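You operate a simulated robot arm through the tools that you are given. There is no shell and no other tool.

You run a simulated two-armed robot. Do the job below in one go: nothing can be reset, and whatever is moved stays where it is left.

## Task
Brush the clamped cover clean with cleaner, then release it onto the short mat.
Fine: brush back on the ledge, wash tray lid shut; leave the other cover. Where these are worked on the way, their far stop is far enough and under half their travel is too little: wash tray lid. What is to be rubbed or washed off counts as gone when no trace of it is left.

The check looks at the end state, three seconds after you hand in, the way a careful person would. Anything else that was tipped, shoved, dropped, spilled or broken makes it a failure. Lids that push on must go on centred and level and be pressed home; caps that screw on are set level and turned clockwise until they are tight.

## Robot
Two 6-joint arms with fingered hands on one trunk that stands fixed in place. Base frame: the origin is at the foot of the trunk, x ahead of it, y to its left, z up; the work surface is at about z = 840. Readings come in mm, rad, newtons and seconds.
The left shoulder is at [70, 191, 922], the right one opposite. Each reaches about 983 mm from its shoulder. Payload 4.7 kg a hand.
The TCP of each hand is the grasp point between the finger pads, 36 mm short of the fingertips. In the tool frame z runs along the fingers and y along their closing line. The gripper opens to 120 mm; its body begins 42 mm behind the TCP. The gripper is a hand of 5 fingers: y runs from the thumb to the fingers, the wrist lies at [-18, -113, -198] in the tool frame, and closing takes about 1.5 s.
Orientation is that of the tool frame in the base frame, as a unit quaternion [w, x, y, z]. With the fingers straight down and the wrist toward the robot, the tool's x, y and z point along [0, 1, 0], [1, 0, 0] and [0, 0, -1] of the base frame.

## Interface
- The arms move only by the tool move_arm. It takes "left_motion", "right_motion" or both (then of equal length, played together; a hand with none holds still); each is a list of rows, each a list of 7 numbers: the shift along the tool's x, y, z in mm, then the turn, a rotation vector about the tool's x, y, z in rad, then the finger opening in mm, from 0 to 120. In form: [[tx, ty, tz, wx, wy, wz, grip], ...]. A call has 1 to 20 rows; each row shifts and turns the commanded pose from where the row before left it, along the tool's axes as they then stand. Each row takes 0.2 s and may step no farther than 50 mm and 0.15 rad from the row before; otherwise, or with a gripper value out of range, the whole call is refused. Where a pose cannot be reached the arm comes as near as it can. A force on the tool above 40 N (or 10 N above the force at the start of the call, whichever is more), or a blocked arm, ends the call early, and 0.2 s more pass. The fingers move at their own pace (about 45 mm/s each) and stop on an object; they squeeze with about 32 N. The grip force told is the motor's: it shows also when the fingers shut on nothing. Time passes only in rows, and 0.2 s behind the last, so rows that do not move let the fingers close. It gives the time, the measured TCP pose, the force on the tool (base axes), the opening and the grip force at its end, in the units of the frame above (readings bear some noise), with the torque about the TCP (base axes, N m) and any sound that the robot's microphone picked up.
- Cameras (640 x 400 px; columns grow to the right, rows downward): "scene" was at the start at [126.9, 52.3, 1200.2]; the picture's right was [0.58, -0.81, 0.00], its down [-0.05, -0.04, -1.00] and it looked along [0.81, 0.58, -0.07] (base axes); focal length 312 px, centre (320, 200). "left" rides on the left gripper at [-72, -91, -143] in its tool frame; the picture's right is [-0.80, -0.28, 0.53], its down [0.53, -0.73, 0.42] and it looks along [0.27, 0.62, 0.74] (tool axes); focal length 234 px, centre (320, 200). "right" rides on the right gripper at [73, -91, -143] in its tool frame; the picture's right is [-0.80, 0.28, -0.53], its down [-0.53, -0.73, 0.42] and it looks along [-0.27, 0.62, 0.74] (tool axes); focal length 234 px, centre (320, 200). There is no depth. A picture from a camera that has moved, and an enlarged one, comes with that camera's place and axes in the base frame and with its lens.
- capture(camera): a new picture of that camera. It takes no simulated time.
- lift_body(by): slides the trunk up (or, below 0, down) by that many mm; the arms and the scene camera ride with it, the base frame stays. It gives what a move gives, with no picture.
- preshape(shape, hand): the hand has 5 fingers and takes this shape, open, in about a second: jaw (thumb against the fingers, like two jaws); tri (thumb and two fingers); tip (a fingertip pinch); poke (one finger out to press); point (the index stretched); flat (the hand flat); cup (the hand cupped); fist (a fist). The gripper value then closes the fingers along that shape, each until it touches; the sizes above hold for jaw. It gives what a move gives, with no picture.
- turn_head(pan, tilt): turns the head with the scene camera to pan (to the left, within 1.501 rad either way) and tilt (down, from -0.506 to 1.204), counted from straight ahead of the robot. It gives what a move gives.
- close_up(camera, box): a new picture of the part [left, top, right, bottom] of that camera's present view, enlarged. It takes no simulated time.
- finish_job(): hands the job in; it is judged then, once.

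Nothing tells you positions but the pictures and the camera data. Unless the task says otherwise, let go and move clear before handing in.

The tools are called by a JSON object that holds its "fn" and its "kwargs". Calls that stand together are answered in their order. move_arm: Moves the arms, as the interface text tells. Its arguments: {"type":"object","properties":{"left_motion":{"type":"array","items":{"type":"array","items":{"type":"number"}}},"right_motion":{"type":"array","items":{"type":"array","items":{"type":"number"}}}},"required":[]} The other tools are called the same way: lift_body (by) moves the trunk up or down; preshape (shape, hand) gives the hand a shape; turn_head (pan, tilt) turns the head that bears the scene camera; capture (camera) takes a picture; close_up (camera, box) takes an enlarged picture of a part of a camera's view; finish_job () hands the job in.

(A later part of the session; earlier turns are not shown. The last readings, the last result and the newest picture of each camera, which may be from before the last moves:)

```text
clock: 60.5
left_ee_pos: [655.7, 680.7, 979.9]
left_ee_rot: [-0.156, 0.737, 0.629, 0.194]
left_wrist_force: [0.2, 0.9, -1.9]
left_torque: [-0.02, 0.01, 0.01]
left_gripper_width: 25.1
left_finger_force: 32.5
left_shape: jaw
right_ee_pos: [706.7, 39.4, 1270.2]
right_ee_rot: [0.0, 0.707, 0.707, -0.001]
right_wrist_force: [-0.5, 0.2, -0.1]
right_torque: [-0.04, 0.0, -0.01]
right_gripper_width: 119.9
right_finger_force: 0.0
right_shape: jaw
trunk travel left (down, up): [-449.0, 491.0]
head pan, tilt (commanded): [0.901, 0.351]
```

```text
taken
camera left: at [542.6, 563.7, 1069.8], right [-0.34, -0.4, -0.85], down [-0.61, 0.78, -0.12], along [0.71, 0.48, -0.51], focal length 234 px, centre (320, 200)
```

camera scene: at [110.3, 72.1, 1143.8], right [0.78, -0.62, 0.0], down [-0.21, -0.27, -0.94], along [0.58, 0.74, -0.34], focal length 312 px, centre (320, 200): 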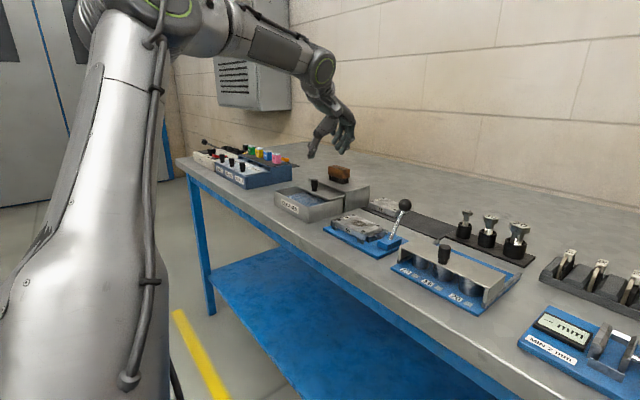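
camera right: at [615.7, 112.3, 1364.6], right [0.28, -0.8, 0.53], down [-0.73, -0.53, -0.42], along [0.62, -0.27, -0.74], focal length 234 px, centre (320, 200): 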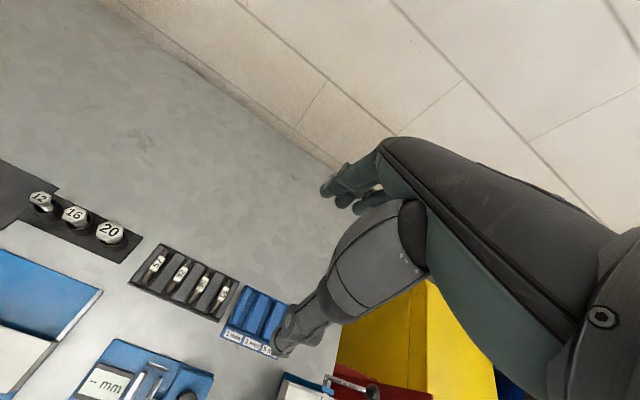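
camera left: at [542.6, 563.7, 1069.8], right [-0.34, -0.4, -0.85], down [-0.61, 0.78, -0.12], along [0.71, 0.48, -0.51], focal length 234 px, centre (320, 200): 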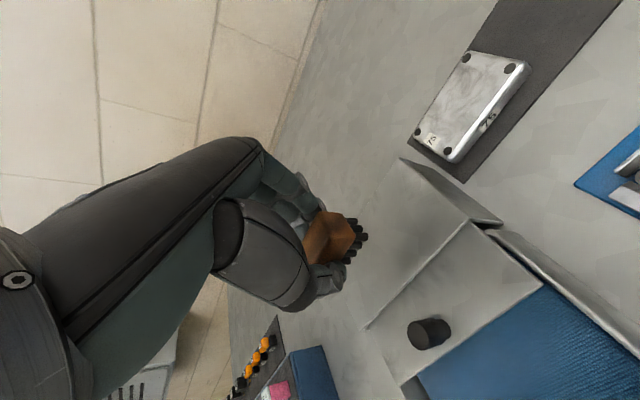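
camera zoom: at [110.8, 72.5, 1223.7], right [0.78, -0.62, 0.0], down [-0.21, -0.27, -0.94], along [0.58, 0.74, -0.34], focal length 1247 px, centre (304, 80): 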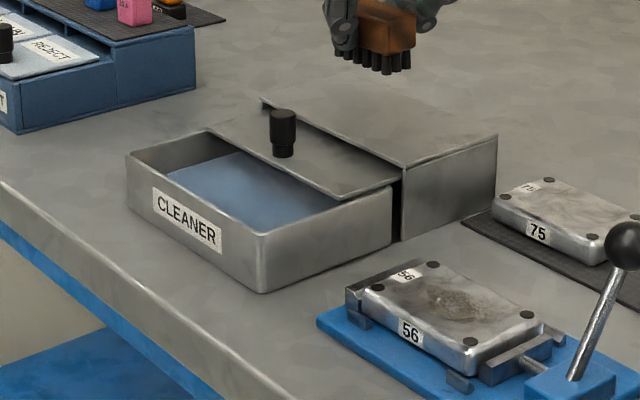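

The pad sits about 20 mm below the tray rim, so my fingertips are a bit low on the brush for dipping. I'll set it back on the ledge and regrip about 13 mm higher on the block.

{"fn": "move_arm", "kwargs": {"left_motion": [[-9.7, -0.3, 17.5, 0, 0, 0, 0], [-4.85, -0.1, 8.75, 0, 0, 0, 0], [-3.4, -0.1, 6.1, 0, 0, 0, 0], [-1, 0, 1.8, 0, 0, 0, 0], [0, 0, 0, 0, 0, 0, 0]]}}

{"fn": "move_arm", "kwargs": {"left_motion": [[0, 0, 0, 0, 0, 0, 35], [0, 0, 0, 0, 0, 0, 50], [0, 0, 0, 0, 0, 0, 50], [0, 0, 0, 0, 0, 0, 50], [3.15, 0.1, -5.7, 0, 0, 0, 50], [3.15, 0.1, -5.7, 0, 0, 0, 50], [0, 0, 0, 0, 0, 0, 50]]}}

{"fn": "close_up", "kwargs": {"camera": "left", "box": [260, 140, 452, 340]}}

{"fn": "close_up", "kwargs": {"camera": "scene", "box": [290, 120, 418, 220]}}

```text
clock: 61.7
left_ee_pos: [656.7, 679.4, 942.0]
left_ee_rot: [-0.157, 0.736, 0.629, 0.193]
left_wrist_force: [0.3, 0.5, -0.7]
left_torque: [-0.01, 0.03, 0.03]
left_gripper_width: 25.1
left_finger_force: 32.1
left_shape: jaw
right_ee_pos: [706.4, 38.8, 1270.6]
right_ee_rot: [-0.001, 0.707, 0.707, 0.001]
right_wrist_force: [-0.4, -0.5, 0.8]
right_torque: [-0.03, -0.02, 0.0]
right_gripper_width: 119.6
right_finger_force: 0.1
right_shape: jaw
trunk travel left (down, up): [-449.0, 491.0]
head pan, tilt (commanded): [0.901, 0.351]
```

```text
clock: 63.3
left_ee_pos: [656.5, 679.1, 953.9]
left_ee_rot: [-0.157, 0.737, 0.629, 0.193]
left_wrist_force: [-0.3, 0.2, 1.2]
left_torque: [0.01, 0.0, 0.0]
left_gripper_width: 49.4
left_finger_force: 0.2
left_shape: jaw
right_ee_pos: [707.0, 39.0, 1270.3]
right_ee_rot: [0.0, 0.706, 0.708, 0.0]
right_wrist_force: [-0.3, 0.5, 0.4]
right_torque: [0.03, -0.03, 0.0]
right_gripper_width: 119.9
right_finger_force: 0.1
right_shape: jaw
trunk travel left (down, up): [-449.0, 491.0]
head pan, tilt (commanded): [0.901, 0.351]
```

```text
2.00 times, centred on (356, 240) of left
camera zoom: at [542.3, 563.5, 1043.6], right [-0.34, -0.4, -0.85], down [-0.61, 0.78, -0.12], along [0.71, 0.48, -0.51], focal length 468 px, centre (248, 120)
```

zoom: 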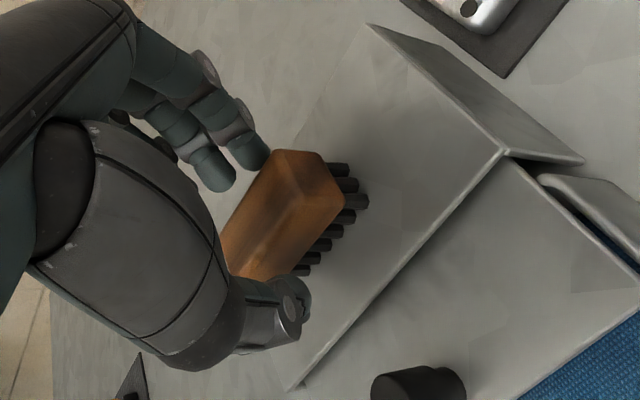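

```text
4.00 times, centred on (354, 170) of scene
camera zoom: at [110.5, 72.2, 1223.7], right [0.78, -0.62, 0.0], down [-0.21, -0.27, -0.94], along [0.58, 0.74, -0.34], focal length 1247 px, centre (184, 320)
```

zoom: 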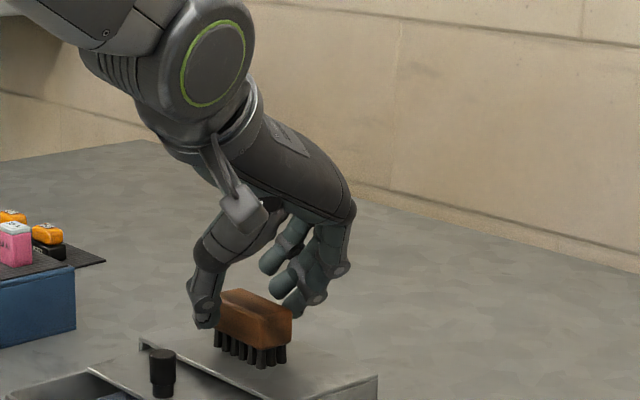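

The brush stands steady and the fingers now sit higher on the block. I'll close and lift.

{"fn": "move_arm", "kwargs": {"left_motion": [[0, 0, 0, 0, 0, 0, 30], [0, 0, 0, 0, 0, 0, 10], [0, 0, 0, 0, 0, 0, 0], [0, 0, 0, 0, 0, 0, 0], [0, 0, 0, 0, 0, 0, 0], [0, 0, 0, 0, 0, 0, 0]]}}

{"fn": "move_arm", "kwargs": {"left_motion": [[4.85, 0.1, -8.75, 0, 0, 0, 0], [4.85, 0.1, -8.75, 0, 0, 0, 0], [9.7, 0.3, -17.5, 0, 0, 0, 0], [0, 0, 0, 0, 0, 0, 0]]}}

{"fn": "close_up", "kwargs": {"camera": "left", "box": [260, 140, 452, 340]}}

{"fn": "close_up", "kwargs": {"camera": "scene", "box": [290, 120, 418, 220]}}

```text
clock: 64.7
left_ee_pos: [655.4, 679.3, 954.4]
left_ee_rot: [-0.156, 0.737, 0.629, 0.193]
left_wrist_force: [-0.2, -0.8, 1.0]
left_torque: [0.02, 0.0, 0.02]
left_gripper_width: 24.9
left_finger_force: 32.3
left_shape: jaw
right_ee_pos: [707.6, 39.9, 1271.1]
right_ee_rot: [0.0, 0.707, 0.707, 0.001]
right_wrist_force: [0.6, -0.1, 0.4]
right_torque: [0.0, -0.02, 0.04]
right_gripper_width: 119.8
right_finger_force: 0.1
right_shape: jaw
trunk travel left (down, up): [-449.0, 491.0]
head pan, tilt (commanded): [0.901, 0.351]
```

```text
clock: 65.7
left_ee_pos: [656.1, 680.2, 994.2]
left_ee_rot: [-0.157, 0.737, 0.629, 0.193]
left_wrist_force: [0.3, 0.1, 0.3]
left_torque: [-0.02, 0.0, 0.02]
left_gripper_width: 25.0
left_finger_force: 31.9
left_shape: jaw
right_ee_pos: [708.5, 40.4, 1270.6]
right_ee_rot: [0.001, 0.707, 0.707, 0.0]
right_wrist_force: [-0.2, 1.0, 0.2]
right_torque: [0.01, 0.03, -0.01]
right_gripper_width: 120.1
right_finger_force: 0.0
right_shape: jaw
trunk travel left (down, up): [-449.0, 491.0]
head pan, tilt (commanded): [0.901, 0.351]
```

```text
2.00 times, centred on (356, 240) of left
camera zoom: at [542.3, 564.2, 1083.6], right [-0.34, -0.4, -0.85], down [-0.61, 0.78, -0.12], along [0.71, 0.48, -0.51], focal length 468 px, centre (248, 120)
```

zoom: 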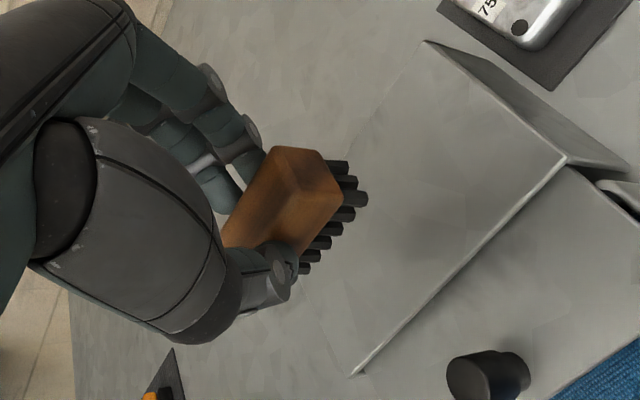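

```text
4.00 times, centred on (354, 170) of scene
camera zoom: at [110.8, 72.5, 1223.7], right [0.78, -0.62, 0.0], down [-0.21, -0.27, -0.94], along [0.58, 0.74, -0.34], focal length 1247 px, centre (184, 320)
```

zoom: 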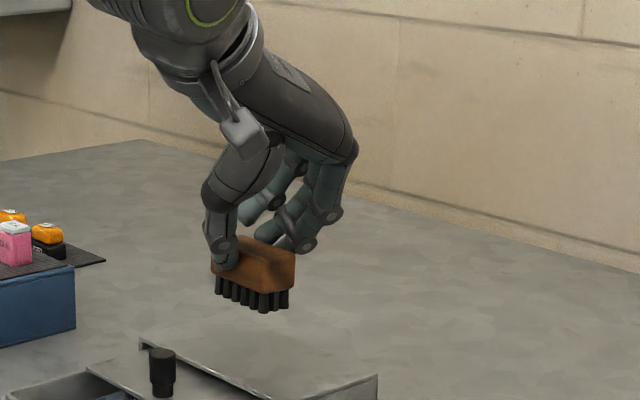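

The brush is now held well with bristles fully exposed; its centre is about [+8, +19] mm from the TCP and the bristle tips 63 mm below. I'll raise the hand, lower the trunk, and move over the open tray.

{"fn": "move_arm", "kwargs": {"left_motion": [[15, -12.2, -35.5, 0, 0, 0, 0], [15, -12.2, -35.5, 0, 0, 0, 0], [15, -12.2, -35.5, 0, 0, 0, 0], [15, -12.2, -35.5, 0, 0, 0, 0], [15, -12.2, -35.5, 0, 0, 0, 0], [0, 0, 0, 0, 0, 0, 0]]}}

```text
clock: 67.1
left_ee_pos: [589.3, 671.6, 1184.3]
left_ee_rot: [-0.157, 0.737, 0.628, 0.192]
left_wrist_force: [0.7, -0.1, 0.2]
left_torque: [-0.02, -0.01, -0.01]
left_gripper_width: 24.7
left_finger_force: 32.2
left_shape: jaw
right_ee_pos: [707.9, 40.5, 1270.8]
right_ee_rot: [-0.001, 0.707, 0.707, 0.0]
right_wrist_force: [-0.3, 0.6, -0.1]
right_torque: [-0.03, -0.01, 0.0]
right_gripper_width: 120.0
right_finger_force: 0.1
right_shape: jaw
trunk travel left (down, up): [-449.0, 491.0]
head pan, tilt (commanded): [0.901, 0.351]
```

Now I'll lower the trunk and shift over the opening.

{"fn": "lift_body", "kwargs": {"by": -180}}

{"fn": "move_arm", "kwargs": {"left_motion": [[-3.9, -29.1, -2.6, 0, 0, 0, 0], [-3.9, -29.1, -2.6, 0, 0, 0, 0], [0, 0, 0, 0, 0, 0, 0]]}}

{"fn": "turn_head", "kwargs": {"pan": 0.9, "tilt": 0.25}}

{"fn": "capture", "kwargs": {"camera": "scene"}}

{"fn": "capture", "kwargs": {"camera": "left"}}

```text
clock: 69.1
left_ee_pos: [588.5, 670.7, 1005.2]
left_ee_rot: [-0.157, 0.737, 0.629, 0.193]
left_wrist_force: [-0.6, -0.1, -0.2]
left_torque: [0.01, -0.01, 0.0]
left_gripper_width: 24.6
left_finger_force: 32.0
left_shape: jaw
right_ee_pos: [707.0, 39.2, 1091.1]
right_ee_rot: [0.0, 0.707, 0.707, 0.0]
right_wrist_force: [0.8, 0.2, 0.0]
right_torque: [0.04, -0.01, 0.0]
right_gripper_width: 119.6
right_finger_force: 0.0
right_shape: jaw
trunk travel left (down, up): [-269.0, 671.0]
head pan, tilt (commanded): [0.901, 0.351]
```

```text
clock: 69.9
left_ee_pos: [530.0, 671.8, 1007.0]
left_ee_rot: [-0.158, 0.737, 0.629, 0.194]
left_wrist_force: [0.6, 0.3, -0.1]
left_torque: [0.0, -0.01, 0.02]
left_gripper_width: 24.9
left_finger_force: 32.0
left_shape: jaw
right_ee_pos: [709.2, 40.6, 1090.0]
right_ee_rot: [0.0, 0.708, 0.706, 0.0]
right_wrist_force: [-0.4, 0.2, -0.3]
right_torque: [0.01, 0.01, -0.02]
right_gripper_width: 119.8
right_finger_force: 0.0
right_shape: jaw
trunk travel left (down, up): [-269.0, 671.0]
head pan, tilt (commanded): [0.901, 0.351]
```

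```text
clock: 70.6
left_ee_pos: [529.8, 672.0, 1006.3]
left_ee_rot: [-0.157, 0.737, 0.629, 0.193]
left_wrist_force: [-0.7, -0.1, -0.4]
left_torque: [-0.01, -0.04, 0.02]
left_gripper_width: 24.8
left_finger_force: 32.0
left_shape: jaw
right_ee_pos: [707.8, 39.6, 1089.9]
right_ee_rot: [0.0, 0.707, 0.707, 0.0]
right_wrist_force: [-0.3, -1.1, 0.8]
right_torque: [0.01, 0.03, 0.01]
right_gripper_width: 119.7
right_finger_force: 0.0
right_shape: jaw
trunk travel left (down, up): [-269.0, 671.0]
head pan, tilt (commanded): [0.901, 0.25]
```

```text
taken
camera scene: at [110.5, 72.4, 1053.1], right [0.78, -0.62, 0.0], down [-0.15, -0.19, -0.97], along [0.6, 0.76, -0.25], focal length 312 px, centre (320, 200)
```

scene: 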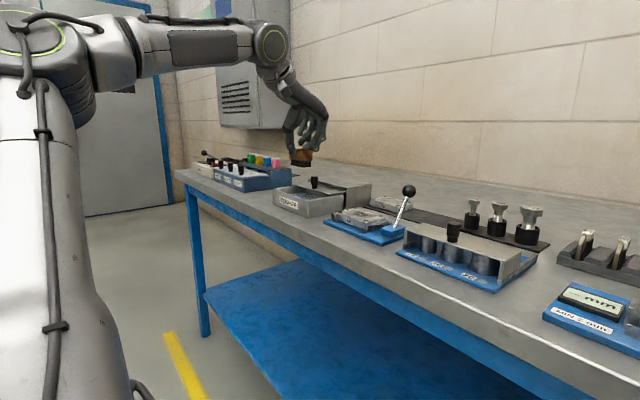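

```text
taken
camera left: at [416.5, 555.4, 1095.5], right [-0.34, -0.4, -0.85], down [-0.61, 0.78, -0.12], along [0.71, 0.48, -0.51], focal length 234 px, centre (320, 200)
```

left: 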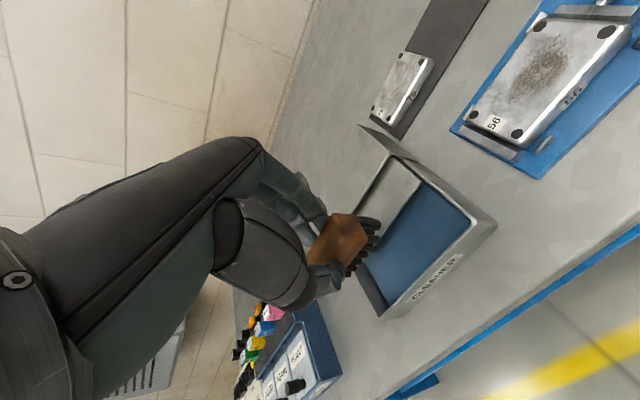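

The brush is above the tray opening. I'll zoom in to check alignment before lowering.

{"fn": "close_up", "kwargs": {"camera": "scene", "box": [250, 130, 378, 230]}}

{"fn": "close_up", "kwargs": {"camera": "left", "box": [300, 110, 520, 330]}}

```text
4.00 times, centred on (314, 180) of scene
camera zoom: at [110.5, 72.4, 1053.1], right [0.78, -0.62, 0.0], down [-0.15, -0.19, -0.97], along [0.6, 0.76, -0.25], focal length 1247 px, centre (344, 280)
```

zoom: 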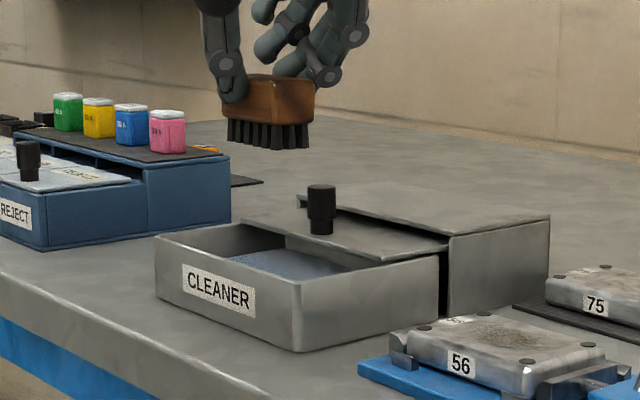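

```text
1.82 times, centred on (410, 220) of left
camera zoom: at [416.5, 555.4, 1095.5], right [-0.34, -0.4, -0.85], down [-0.61, 0.78, -0.12], along [0.71, 0.48, -0.51], focal length 426 px, centre (156, 164)
```

zoom: 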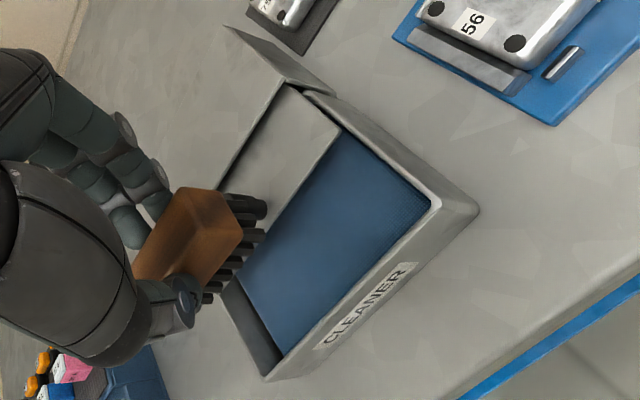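

The opening centre lines up with the brush. I'll lower 60 mm and check again.

{"fn": "move_arm", "kwargs": {"left_motion": [[-14.5, -0.4, 26.2, 0, 0, 0, 0], [-14.5, -0.4, 26.2, 0, 0, 0, 0], [0, 0, 0, 0, 0, 0, 0]]}}

{"fn": "close_up", "kwargs": {"camera": "scene", "box": [250, 130, 378, 230]}}

{"fn": "close_up", "kwargs": {"camera": "left", "box": [300, 110, 520, 330]}}

```text
clock: 71.4
left_ee_pos: [530.6, 672.5, 944.6]
left_ee_rot: [-0.157, 0.736, 0.629, 0.193]
left_wrist_force: [-0.5, -0.6, -0.4]
left_torque: [-0.01, 0.01, 0.02]
left_gripper_width: 24.7
left_finger_force: 32.4
left_shape: jaw
right_ee_pos: [707.9, 38.8, 1090.9]
right_ee_rot: [0.0, 0.708, 0.707, 0.0]
right_wrist_force: [-0.3, 0.3, 0.7]
right_torque: [0.02, 0.01, 0.02]
right_gripper_width: 119.6
right_finger_force: 0.1
right_shape: jaw
trunk travel left (down, up): [-269.0, 671.0]
head pan, tilt (commanded): [0.901, 0.25]
```

```text
4.00 times, centred on (314, 180) of scene
camera zoom: at [110.4, 72.0, 1053.3], right [0.78, -0.62, 0.0], down [-0.15, -0.19, -0.97], along [0.6, 0.76, -0.25], focal length 1247 px, centre (344, 280)
```

zoom: 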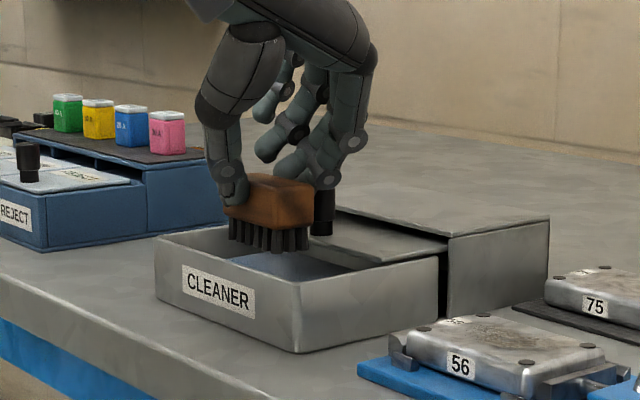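

```text
1.82 times, centred on (410, 220) of left
camera zoom: at [416.3, 555.7, 1034.9], right [-0.34, -0.4, -0.85], down [-0.61, 0.78, -0.12], along [0.71, 0.48, -0.51], focal length 426 px, centre (156, 164)
```

zoom: 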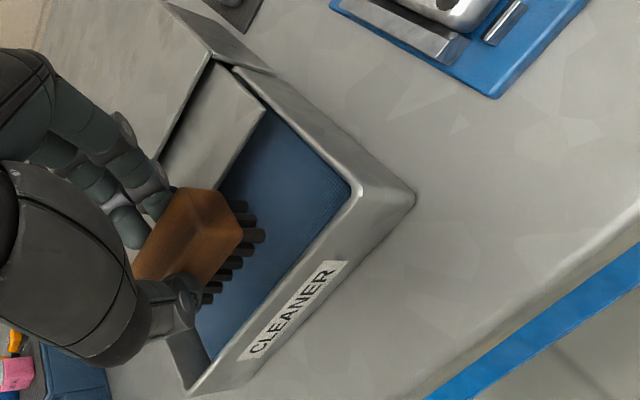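

The index finger would come close to the lid knob, so I'll lift a little, shift about 28 mm toward +y (still over the pad), and lower again.

{"fn": "move_arm", "kwargs": {"left_motion": [[7.3, 0.2, -13.1, 0, 0, 0, 0], [24.2, -4.5, 13.4, 0, 0, 0, 0], [0, 0, 0, 0, 0, 0, 0]]}}

{"fn": "close_up", "kwargs": {"camera": "scene", "box": [250, 130, 378, 230]}}

{"fn": "close_up", "kwargs": {"camera": "left", "box": [300, 110, 520, 330]}}

```text
clock: 72.2
left_ee_pos: [530.4, 700.3, 960.8]
left_ee_rot: [-0.157, 0.737, 0.628, 0.194]
left_wrist_force: [-0.4, 0.7, 0.0]
left_torque: [0.01, 0.01, 0.02]
left_gripper_width: 24.7
left_finger_force: 32.2
left_shape: jaw
right_ee_pos: [706.6, 38.5, 1091.3]
right_ee_rot: [0.0, 0.707, 0.707, -0.001]
right_wrist_force: [0.7, -0.3, 0.1]
right_torque: [0.01, -0.04, -0.01]
right_gripper_width: 119.9
right_finger_force: 0.1
right_shape: jaw
trunk travel left (down, up): [-269.0, 671.0]
head pan, tilt (commanded): [0.901, 0.25]
```

```text
4.00 times, centred on (314, 180) of scene
camera zoom: at [110.3, 71.6, 1053.3], right [0.78, -0.62, 0.0], down [-0.15, -0.19, -0.97], along [0.6, 0.76, -0.25], focal length 1247 px, centre (344, 280)
```

zoom: 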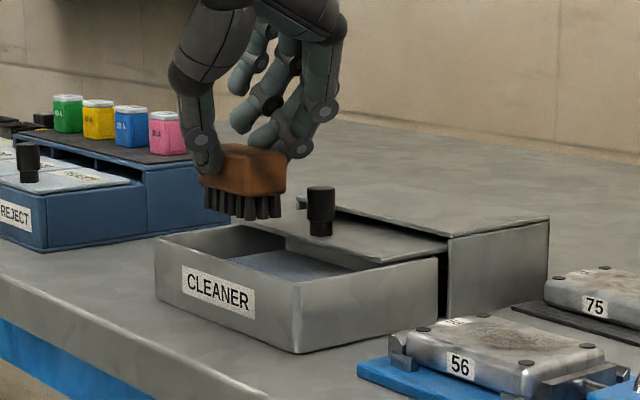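

```text
1.82 times, centred on (410, 220) of left
camera zoom: at [416.2, 583.0, 1050.6], right [-0.34, -0.4, -0.85], down [-0.61, 0.78, -0.12], along [0.71, 0.48, -0.51], focal length 426 px, centre (156, 164)
```

zoom: 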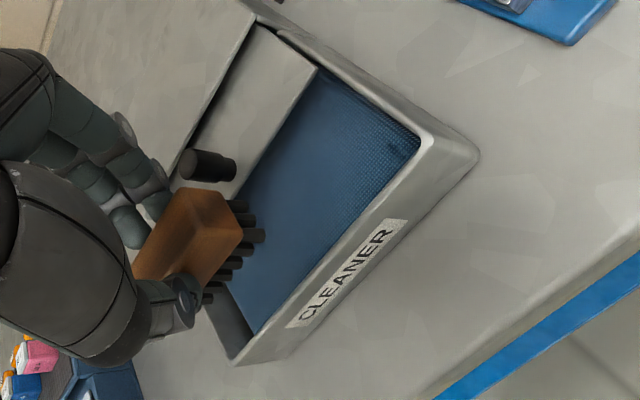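

The knob is now clear of the fingers. I'll lower into the tray gently until the bristles press on the pad.

{"fn": "move_arm", "kwargs": {"left_motion": [[-9.7, -0.3, 17.5, 0, 0, 0, 0], [-4.85, -0.1, 8.75, 0, 0, 0, 0], [-1.45, 0, 2.6, 0, 0, 0, 0], [-1, 0, 1.75, 0, 0, 0, 0], [0, 0, 0, 0, 0, 0, 0]]}}

{"fn": "close_up", "kwargs": {"camera": "scene", "box": [250, 130, 378, 230]}}

{"fn": "close_up", "kwargs": {"camera": "left", "box": [300, 110, 520, 330]}}

```text
clock: 73.4
left_ee_pos: [529.8, 699.5, 927.0]
left_ee_rot: [-0.157, 0.737, 0.629, 0.193]
left_wrist_force: [-0.9, 0.2, -0.7]
left_torque: [0.05, -0.01, -0.01]
left_gripper_width: 24.9
left_finger_force: 32.1
left_shape: jaw
right_ee_pos: [706.7, 39.7, 1091.3]
right_ee_rot: [0.0, 0.707, 0.707, 0.0]
right_wrist_force: [-0.9, 0.1, -0.4]
right_torque: [-0.01, -0.01, 0.01]
right_gripper_width: 119.6
right_finger_force: 0.0
right_shape: jaw
trunk travel left (down, up): [-269.0, 671.0]
head pan, tilt (commanded): [0.901, 0.25]
```

```text
4.00 times, centred on (314, 180) of scene
camera zoom: at [110.5, 72.4, 1053.2], right [0.78, -0.62, 0.0], down [-0.15, -0.19, -0.97], along [0.6, 0.76, -0.25], focal length 1247 px, centre (344, 280)
```

zoom: 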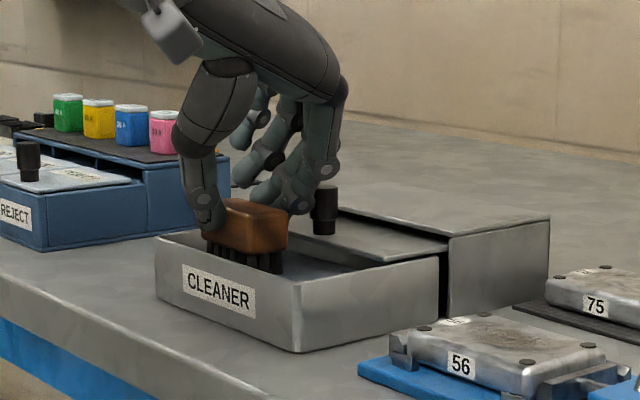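

```text
1.82 times, centred on (410, 220) of left
camera zoom: at [416.3, 582.6, 1014.9], right [-0.34, -0.4, -0.85], down [-0.61, 0.78, -0.12], along [0.71, 0.48, -0.51], focal length 426 px, centre (156, 164)
```

zoom: 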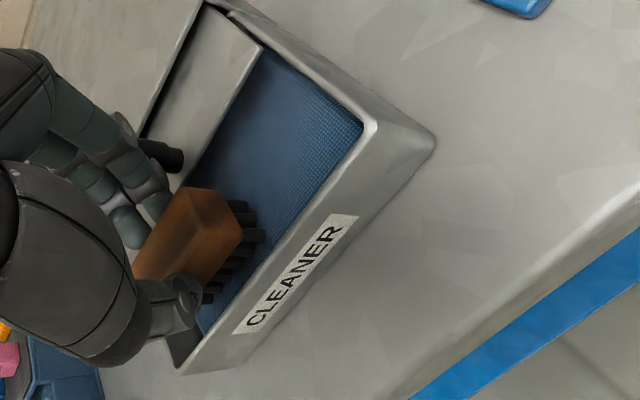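

No contact yet. I'll go down in 2 mm steps while watching the force.

{"fn": "move_arm", "kwargs": {"left_motion": [[-1, 0, 1.75, 0, 0, 0, 0], [-1, 0, 1.75, 0, 0, 0, 0], [0, 0, 0, 0, 0, 0, 0]]}}

{"fn": "move_arm", "kwargs": {"left_motion": [[-0.75, 0, 1.3, 0, 0, 0, 0], [-0.75, 0, 1.3, 0, 0, 0, 0], [0, 0, 0, 0, 0, 0, 0]]}}

{"fn": "close_up", "kwargs": {"camera": "scene", "box": [250, 130, 378, 230]}}

{"fn": "close_up", "kwargs": {"camera": "left", "box": [300, 110, 520, 330]}}

```text
clock: 74.2
left_ee_pos: [528.7, 698.7, 920.6]
left_ee_rot: [-0.157, 0.737, 0.628, 0.194]
left_wrist_force: [-0.4, 0.9, -1.1]
left_torque: [-0.01, 0.0, -0.01]
left_gripper_width: 25.0
left_finger_force: 31.8
left_shape: jaw
right_ee_pos: [707.0, 38.9, 1090.3]
right_ee_rot: [0.0, 0.708, 0.707, 0.001]
right_wrist_force: [0.0, 0.2, -0.5]
right_torque: [0.02, 0.03, 0.01]
right_gripper_width: 119.8
right_finger_force: 0.0
right_shape: jaw
trunk travel left (down, up): [-269.0, 671.0]
head pan, tilt (commanded): [0.901, 0.25]
```

```text
clock: 75.0
left_ee_pos: [528.0, 698.4, 918.9]
left_ee_rot: [-0.158, 0.735, 0.629, 0.196]
left_wrist_force: [-0.4, 0.9, 6.4]
left_torque: [0.15, -0.09, 0.04]
left_gripper_width: 25.1
left_finger_force: 31.9
left_shape: jaw
right_ee_pos: [706.1, 39.0, 1092.1]
right_ee_rot: [0.0, 0.707, 0.707, 0.0]
right_wrist_force: [-0.3, 0.6, 0.8]
right_torque: [-0.01, 0.04, 0.05]
right_gripper_width: 119.8
right_finger_force: 0.1
right_shape: jaw
trunk travel left (down, up): [-269.0, 671.0]
head pan, tilt (commanded): [0.901, 0.25]
```

```text
4.00 times, centred on (314, 180) of scene
camera zoom: at [109.9, 71.7, 1053.4], right [0.78, -0.62, 0.0], down [-0.15, -0.19, -0.97], along [0.6, 0.76, -0.25], focal length 1247 px, centre (344, 280)
```

zoom: 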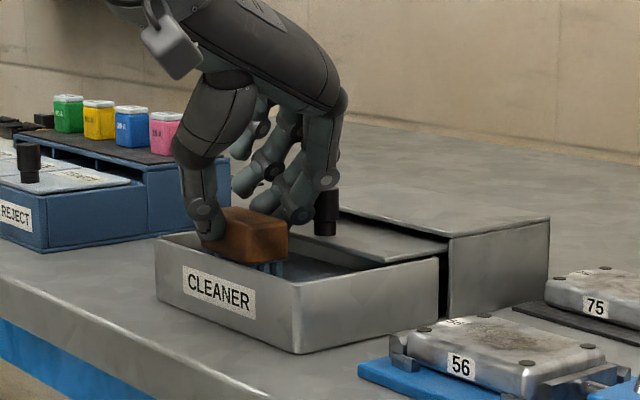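

```text
1.82 times, centred on (410, 220) of left
camera zoom: at [415.5, 582.0, 1008.7], right [-0.34, -0.4, -0.85], down [-0.61, 0.78, -0.12], along [0.71, 0.48, -0.51], focal length 426 px, centre (156, 164)
```

zoom: 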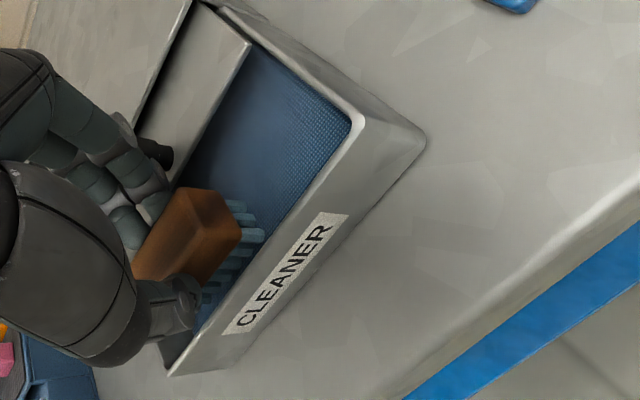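

The bristles turned wet blue on pressing (6 N), so the brush is loaded. I'll lift straight out and carry it over to the clamped cover.

{"fn": "move_arm", "kwargs": {"left_motion": [[0, 0, 0, 0, 0, 0, 0], [7.3, 0.2, -13.1, 0, 0, 0, 0], [14.5, 0.4, -26.2, 0, 0, 0, 0], [14.5, 0.4, -26.2, 0, 0, 0, 0], [9.7, 0.3, -17.5, 0, 0, 0, 0], [0, 0, 0, 0, 0, 0, 0]]}}

{"fn": "close_up", "kwargs": {"camera": "scene", "box": [250, 110, 378, 230]}}

{"fn": "move_arm", "kwargs": {"left_motion": [[-37.7, 9.4, -20.8, 0, 0, 0, 0], [-37.7, 9.4, -20.8, 0, 0, 0, 0], [-37.7, 9.4, -20.8, 0, 0, 0, 0], [-37.7, 9.4, -20.8, 0, 0, 0, 0], [-37.7, 9.4, -20.8, 0, 0, 0, 0], [0, 0, 0, 0, 0, 0, 0]]}}

{"fn": "capture", "kwargs": {"camera": "left"}}

{"fn": "capture", "kwargs": {"camera": "scene"}}

```text
clock: 76.4
left_ee_pos: [529.5, 698.7, 1013.4]
left_ee_rot: [-0.156, 0.736, 0.629, 0.194]
left_wrist_force: [1.1, -0.2, -0.6]
left_torque: [-0.03, 0.0, -0.02]
left_gripper_width: 24.9
left_finger_force: 32.5
left_shape: jaw
right_ee_pos: [707.7, 41.3, 1091.0]
right_ee_rot: [0.0, 0.707, 0.707, 0.0]
right_wrist_force: [0.4, -0.2, -0.3]
right_torque: [0.0, -0.02, 0.0]
right_gripper_width: 119.8
right_finger_force: 0.1
right_shape: jaw
trunk travel left (down, up): [-269.0, 671.0]
head pan, tilt (commanded): [0.901, 0.25]
```

```text
3.33 times, centred on (314, 170) of scene
camera zoom: at [110.6, 72.6, 1053.1], right [0.78, -0.62, 0.0], down [-0.15, -0.19, -0.97], along [0.6, 0.76, -0.25], focal length 1039 px, centre (340, 300)
```

zoom: 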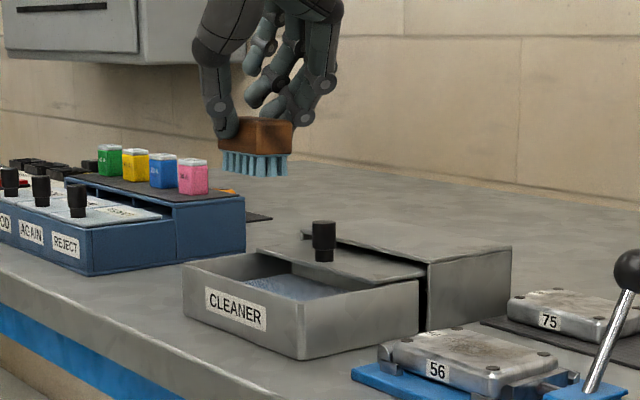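

```text
clock: 77.8
left_ee_pos: [505.7, 515.2, 990.5]
left_ee_rot: [-0.156, 0.737, 0.629, 0.194]
left_wrist_force: [-0.6, -0.3, -1.4]
left_torque: [-0.04, 0.03, -0.05]
left_gripper_width: 24.9
left_finger_force: 32.3
left_shape: jaw
left hand out of reach, approached as far as the arm can: row 4, 5
right_ee_pos: [706.7, 40.0, 1091.3]
right_ee_rot: [-0.001, 0.707, 0.707, -0.001]
right_wrist_force: [0.5, 0.4, -0.2]
right_torque: [0.0, 0.0, 0.02]
right_gripper_width: 119.9
right_finger_force: 0.1
right_shape: jaw
trunk travel left (down, up): [-269.0, 671.0]
head pan, tilt (commanded): [0.901, 0.25]
```

```text
taken
camera left: at [391.8, 399.4, 1078.9], right [-0.34, -0.4, -0.85], down [-0.61, 0.78, -0.13], along [0.71, 0.48, -0.51], focal length 234 px, centre (320, 200)
```

left: 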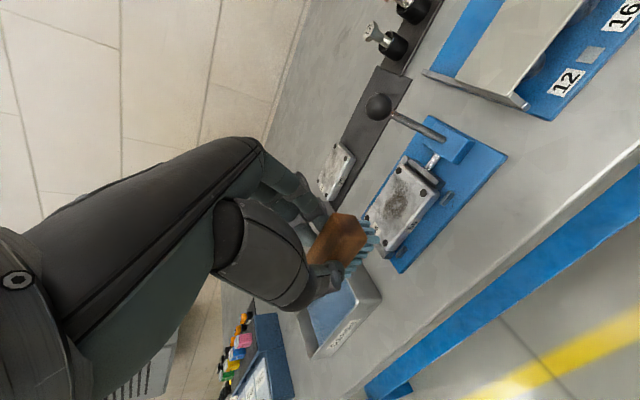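

```text
taken
camera scene: at [110.7, 72.6, 1053.1], right [0.78, -0.62, 0.0], down [-0.15, -0.19, -0.97], along [0.6, 0.76, -0.25], focal length 312 px, centre (320, 200)
```

scene: 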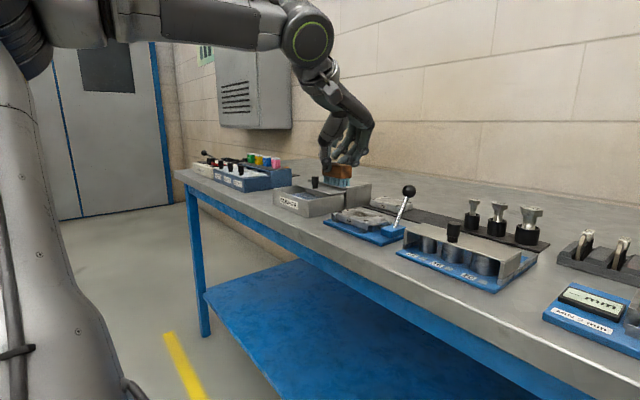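

The arm is near its folding limit here, so I need the trunk lower. I'll raise the hand first, then lower the trunk by 120.

{"fn": "move_arm", "kwargs": {"left_motion": [[20.9, 0.6, -37.7, 0, 0, 0, 0], [20.9, 0.6, -37.7, 0, 0, 0, 0], [20.9, 0.6, -37.7, 0, 0, 0, 0], [0, 0, 0, 0, 0, 0, 0]]}}

{"fn": "lift_body", "kwargs": {"by": -120}}

{"fn": "move_arm", "kwargs": {"left_motion": [[-13.7, 19.7, -7.3, 0, 0, 0, 0], [-13.7, 19.7, -7.3, 0, 0, 0, 0], [0, 0, 0, 0, 0, 0, 0]]}}

{"fn": "capture", "kwargs": {"camera": "left"}}

{"fn": "capture", "kwargs": {"camera": "scene"}}

```text
clock: 78.8
left_ee_pos: [467.8, 554.1, 1082.5]
left_ee_rot: [-0.156, 0.737, 0.628, 0.193]
left_wrist_force: [0.4, 0.0, -1.5]
left_torque: [-0.04, 0.02, 0.01]
left_gripper_width: 24.8
left_finger_force: 31.9
left_shape: jaw
left hand out of reach, approached as far as the arm can: row 1, 2, 3
right_ee_pos: [708.1, 39.7, 1090.9]
right_ee_rot: [0.0, 0.707, 0.707, 0.0]
right_wrist_force: [-0.9, -0.3, -0.5]
right_torque: [-0.02, 0.0, 0.0]
right_gripper_width: 119.7
right_finger_force: 0.0
right_shape: jaw
trunk travel left (down, up): [-269.0, 671.0]
head pan, tilt (commanded): [0.901, 0.25]
```

```text
clock: 80.3
left_ee_pos: [461.4, 556.6, 964.3]
left_ee_rot: [-0.154, 0.736, 0.63, 0.195]
left_wrist_force: [0.5, 0.5, -0.1]
left_torque: [-0.02, 0.03, 0.01]
left_gripper_width: 25.0
left_finger_force: 31.9
left_shape: jaw
right_ee_pos: [699.9, 43.8, 975.8]
right_ee_rot: [0.004, 0.706, 0.708, 0.003]
right_wrist_force: [0.4, 0.7, 0.3]
right_torque: [0.0, -0.02, 0.0]
right_gripper_width: 120.0
right_finger_force: 0.0
right_shape: jaw
trunk travel left (down, up): [-149.0, 791.0]
head pan, tilt (commanded): [0.901, 0.25]
```

```text
clock: 81.1
left_ee_pos: [472.0, 543.3, 940.4]
left_ee_rot: [-0.153, 0.736, 0.629, 0.196]
left_wrist_force: [-1.0, -0.1, -0.3]
left_torque: [-0.01, 0.0, -0.01]
left_gripper_width: 25.0
left_finger_force: 31.8
left_shape: jaw
left hand out of reach, approached as far as the arm can: row 1, 2
right_ee_pos: [700.9, 43.0, 977.6]
right_ee_rot: [0.004, 0.707, 0.707, 0.002]
right_wrist_force: [0.5, 0.9, 0.5]
right_torque: [-0.02, 0.0, 0.01]
right_gripper_width: 119.7
right_finger_force: 0.0
right_shape: jaw
trunk travel left (down, up): [-149.0, 791.0]
head pan, tilt (commanded): [0.901, 0.25]
```

```text
taken
camera left: at [358.4, 428.2, 1029.8], right [-0.33, -0.41, -0.85], down [-0.61, 0.78, -0.13], along [0.72, 0.48, -0.51], focal length 234 px, centre (320, 200)
```

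left: 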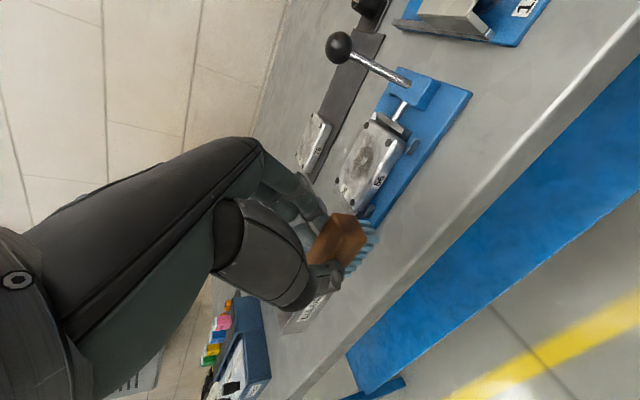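

```text
taken
camera scene: at [105.7, 74.7, 933.6], right [0.78, -0.62, 0.01], down [-0.15, -0.2, -0.97], along [0.6, 0.76, -0.25], focal length 312 px, centre (320, 200)
```

scene: 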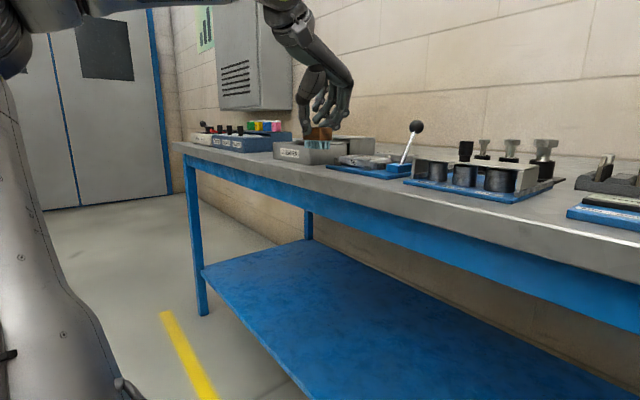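

The whole upper body shifted a few millimetres, which suggests some link is pressing on the bench at this low trunk height. I'll raise the trunk right away.

{"fn": "lift_body", "kwargs": {"by": 70}}

{"fn": "turn_head", "kwargs": {"pan": -0.6, "tilt": 0.6}}

{"fn": "capture", "kwargs": {"camera": "scene"}}

```text
clock: 82.2
left_ee_pos: [478.2, 543.4, 1009.5]
left_ee_rot: [-0.155, 0.737, 0.628, 0.193]
left_wrist_force: [0.3, 0.2, -0.4]
left_torque: [0.0, 0.01, 0.02]
left_gripper_width: 24.9
left_finger_force: 32.4
left_shape: jaw
right_ee_pos: [708.4, 40.1, 1040.5]
right_ee_rot: [-0.001, 0.707, 0.707, -0.001]
right_wrist_force: [0.6, -1.1, 0.3]
right_torque: [0.02, 0.01, -0.01]
right_gripper_width: 119.7
right_finger_force: 0.0
right_shape: jaw
trunk travel left (down, up): [-219.0, 721.0]
head pan, tilt (commanded): [0.901, 0.25]
```

```text
clock: 83.8
left_ee_pos: [477.7, 542.4, 1009.5]
left_ee_rot: [-0.156, 0.737, 0.628, 0.194]
left_wrist_force: [0.3, 0.0, 0.0]
left_torque: [-0.07, 0.01, 0.0]
left_gripper_width: 24.7
left_finger_force: 32.0
left_shape: jaw
right_ee_pos: [706.5, 40.8, 1040.5]
right_ee_rot: [-0.001, 0.707, 0.707, 0.0]
right_wrist_force: [0.7, 0.4, 0.4]
right_torque: [-0.01, 0.0, 0.0]
right_gripper_width: 119.9
right_finger_force: 0.1
right_shape: jaw
trunk travel left (down, up): [-219.0, 721.0]
head pan, tilt (commanded): [-0.6, 0.6]
```

```text
taken
camera scene: at [125.4, -50.8, 971.0], right [-0.56, -0.83, 0.0], down [-0.47, 0.32, -0.83], along [0.68, -0.47, -0.56], focal length 312 px, centre (320, 200)
```

scene: 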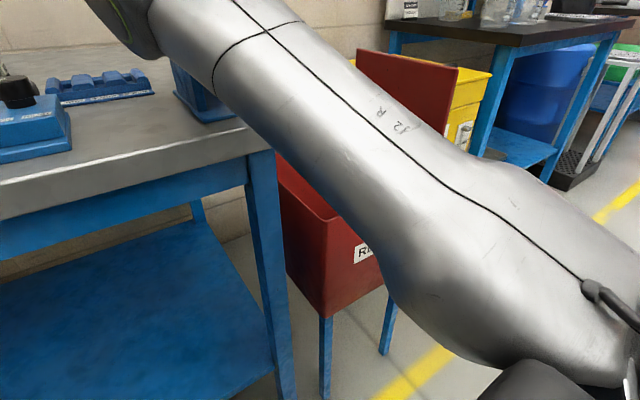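

The right upper arm passes low over the bench's right end; that is likely what touched. I'll retract and raise the right hand to lift that arm clear, then check the right end of the bench.

{"fn": "move_arm", "kwargs": {"right_motion": [[0, -20, -40, 0, 0, 0, 120], [0, -20, -40, 0, 0, 0, 120], [0, 0, 0, 0, 0, 0, 120]]}}

{"fn": "capture", "kwargs": {"camera": "scene"}}

{"fn": "capture", "kwargs": {"camera": "right"}}

```text
clock: 84.6
left_ee_pos: [477.4, 541.7, 1009.9]
left_ee_rot: [-0.156, 0.737, 0.628, 0.195]
left_wrist_force: [0.0, -0.3, 0.5]
left_torque: [-0.03, -0.06, -0.02]
left_gripper_width: 24.9
left_finger_force: 31.5
left_shape: jaw
right_ee_pos: [657.3, 33.1, 1110.2]
right_ee_rot: [0.001, 0.707, 0.707, 0.001]
right_wrist_force: [-0.6, 0.5, 0.5]
right_torque: [-0.04, -0.03, -0.03]
right_gripper_width: 119.9
right_finger_force: 0.2
right_shape: jaw
right hand out of reach, approached as far as the arm can: row 2
trunk travel left (down, up): [-219.0, 721.0]
head pan, tilt (commanded): [-0.6, 0.6]
```

```text
taken
camera scene: at [124.9, -50.5, 971.1], right [-0.57, -0.82, 0.0], down [-0.47, 0.32, -0.83], along [0.68, -0.47, -0.56], focal length 312 px, centre (320, 200)
```

scene: 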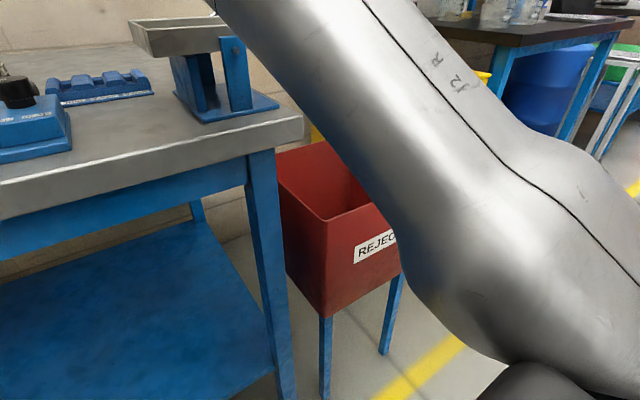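

```text
taken
camera right: at [566.1, 106.0, 1254.9], right [0.28, -0.8, 0.53], down [-0.73, -0.53, -0.42], along [0.62, -0.27, -0.74], focal length 234 px, centre (320, 200)
```

right: 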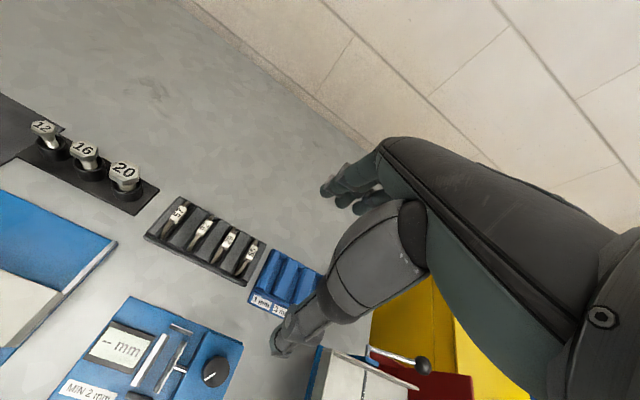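

The right arm is clear now and the stand at the right end looks untouched. The left hand's slanted pose gets awkward near the cover, so I'll test whether a higher trunk allows it.

{"fn": "lift_body", "kwargs": {"by": 150}}

{"fn": "move_arm", "kwargs": {"left_motion": [[-29.7, 24, 14.7, 0, 0, 0, 0], [-29.7, 24, 14.7, 0, 0, 0, 0], [-19, 0, 35, 0, 0, 0, 0], [0, 0, 0, 0, 0, 0, 0]]}}

```text
clock: 86.3
left_ee_pos: [478.0, 542.0, 1159.7]
left_ee_rot: [-0.156, 0.737, 0.628, 0.194]
left_wrist_force: [0.0, -0.1, -1.3]
left_torque: [-0.01, 0.02, 0.02]
left_gripper_width: 24.9
left_finger_force: 31.8
left_shape: jaw
right_ee_pos: [659.1, 33.0, 1260.7]
right_ee_rot: [0.0, 0.707, 0.708, 0.0]
right_wrist_force: [-0.3, -0.4, -0.3]
right_torque: [0.04, 0.0, 0.0]
right_gripper_width: 120.1
right_finger_force: 0.2
right_shape: jaw
trunk travel left (down, up): [-369.0, 571.0]
head pan, tilt (commanded): [-0.6, 0.6]
```

```text
clock: 87.3
left_ee_pos: [503.0, 513.8, 1054.4]
left_ee_rot: [-0.155, 0.737, 0.628, 0.195]
left_wrist_force: [0.0, -0.3, 0.2]
left_torque: [0.0, -0.03, -0.02]
left_gripper_width: 24.5
left_finger_force: 32.2
left_shape: jaw
left hand out of reach, approached as far as the arm can: row 1, 2
right_ee_pos: [657.8, 32.0, 1260.3]
right_ee_rot: [0.0, 0.708, 0.707, 0.0]
right_wrist_force: [-0.1, 0.2, 0.2]
right_torque: [0.01, -0.02, 0.02]
right_gripper_width: 120.0
right_finger_force: 0.1
right_shape: jaw
trunk travel left (down, up): [-369.0, 571.0]
head pan, tilt (commanded): [-0.6, 0.6]
```

Lower relative height helps. I'll keep heading toward the cover while descending.

{"fn": "move_arm", "kwargs": {"left_motion": [[-15, 0, 26, 0, 0, 0, 0], [-12, 21, -4, 0, 0, 0, 0], [-12, 21, -4, 0, 0, 0, 0], [0, 0, 0, 0, 0, 0, 0]]}}

```text
clock: 88.3
left_ee_pos: [525.7, 497.1, 1014.5]
left_ee_rot: [-0.153, 0.738, 0.628, 0.195]
left_wrist_force: [-0.5, -0.3, -1.0]
left_torque: [0.03, 0.01, -0.02]
left_gripper_width: 24.7
left_finger_force: 31.9
left_shape: jaw
left hand out of reach, approached as far as the arm can: row 3
right_ee_pos: [658.5, 31.1, 1260.3]
right_ee_rot: [0.001, 0.707, 0.707, 0.0]
right_wrist_force: [-0.6, -0.1, 0.1]
right_torque: [0.05, 0.01, 0.0]
right_gripper_width: 120.1
right_finger_force: 0.0
right_shape: jaw
trunk travel left (down, up): [-369.0, 571.0]
head pan, tilt (commanded): [-0.6, 0.6]
```

It's working: now at [526, 497, 1014]. I'll descend further and continue toward the spot above the dirt.

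{"fn": "move_arm", "kwargs": {"left_motion": [[-15.5, -0.4, 28, 0, 0, 0, 0], [-9, 10, -5, 0, 0, 0, 0], [-9, 10, -5, 0, 0, 0, 0], [0, 0, 0, 0, 0, 0, 0]]}}

{"fn": "turn_head", "kwargs": {"pan": 0.85, "tilt": 0.5}}

{"fn": "capture", "kwargs": {"camera": "scene"}}

{"fn": "capture", "kwargs": {"camera": "left"}}

```text
clock: 89.3
left_ee_pos: [528.8, 492.7, 983.0]
left_ee_rot: [-0.155, 0.737, 0.629, 0.194]
left_wrist_force: [-0.1, -1.6, -0.3]
left_torque: [-0.02, 0.0, -0.03]
left_gripper_width: 25.0
left_finger_force: 32.0
left_shape: jaw
left hand out of reach, approached as far as the arm can: row 2, 3
right_ee_pos: [658.6, 33.8, 1260.6]
right_ee_rot: [0.0, 0.707, 0.707, 0.0]
right_wrist_force: [-0.4, -0.3, -0.2]
right_torque: [0.02, 0.01, -0.01]
right_gripper_width: 120.1
right_finger_force: 0.0
right_shape: jaw
trunk travel left (down, up): [-369.0, 571.0]
head pan, tilt (commanded): [-0.6, 0.6]
```

```text
clock: 90.9
left_ee_pos: [528.9, 491.7, 981.6]
left_ee_rot: [-0.155, 0.737, 0.628, 0.195]
left_wrist_force: [0.1, -0.2, -0.4]
left_torque: [-0.02, 0.03, -0.04]
left_gripper_width: 24.9
left_finger_force: 31.9
left_shape: jaw
right_ee_pos: [657.9, 34.3, 1260.8]
right_ee_rot: [0.0, 0.707, 0.707, 0.0]
right_wrist_force: [0.2, 0.5, 0.0]
right_torque: [-0.04, 0.02, 0.03]
right_gripper_width: 120.2
right_finger_force: 0.1
right_shape: jaw
trunk travel left (down, up): [-369.0, 571.0]
head pan, tilt (commanded): [0.85, 0.499]
```

```text
taken
camera scene: at [112.6, 67.5, 1130.1], right [0.75, -0.66, 0.0], down [-0.32, -0.36, -0.88], along [0.58, 0.66, -0.48], focal length 312 px, centre (320, 200)
```

scene: 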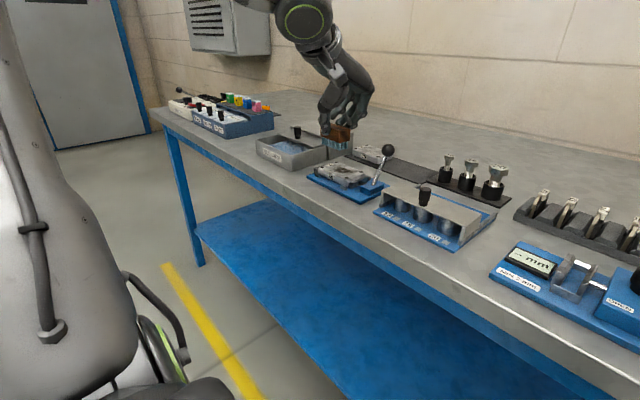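

```text
taken
camera left: at [415.5, 376.6, 1071.9], right [-0.34, -0.4, -0.85], down [-0.61, 0.78, -0.13], along [0.72, 0.48, -0.51], focal length 234 px, centre (320, 200)
```

left: 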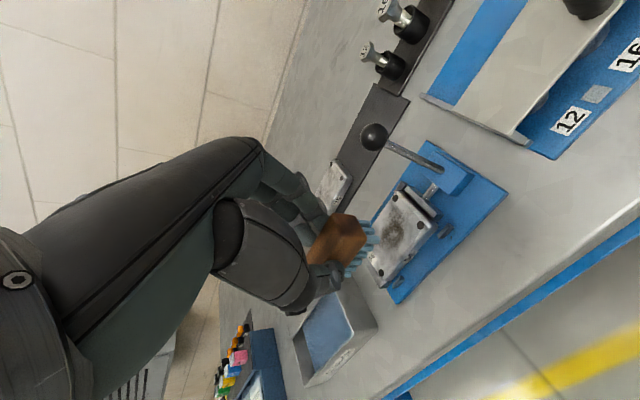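

The brush is almost over the cover; it needs about 11 mm more in x and 14 mm less in y. I'll yaw the hand slightly clockwise to gain reach and shift.

{"fn": "move_arm", "kwargs": {"left_motion": [[0, 0, 0, -0.048, 0, 0.0878, 0], [-9, 6.2, 6.6, 0, 0, 0, 0], [-9, 6.2, 6.6, 0, 0, 0, 0], [0, 0, 0, 0, 0, 0, 0]]}}

```text
clock: 91.9
left_ee_pos: [540.4, 480.6, 962.3]
left_ee_rot: [-0.147, 0.767, 0.591, 0.202]
left_wrist_force: [0.3, 0.5, -0.3]
left_torque: [-0.02, -0.02, 0.01]
left_gripper_width: 24.8
left_finger_force: 32.2
left_shape: jaw
right_ee_pos: [657.5, 33.4, 1259.8]
right_ee_rot: [0.0, 0.707, 0.707, 0.0]
right_wrist_force: [0.1, 0.2, 0.6]
right_torque: [-0.04, 0.01, 0.03]
right_gripper_width: 119.9
right_finger_force: 0.1
right_shape: jaw
trunk travel left (down, up): [-369.0, 571.0]
head pan, tilt (commanded): [0.85, 0.499]
```

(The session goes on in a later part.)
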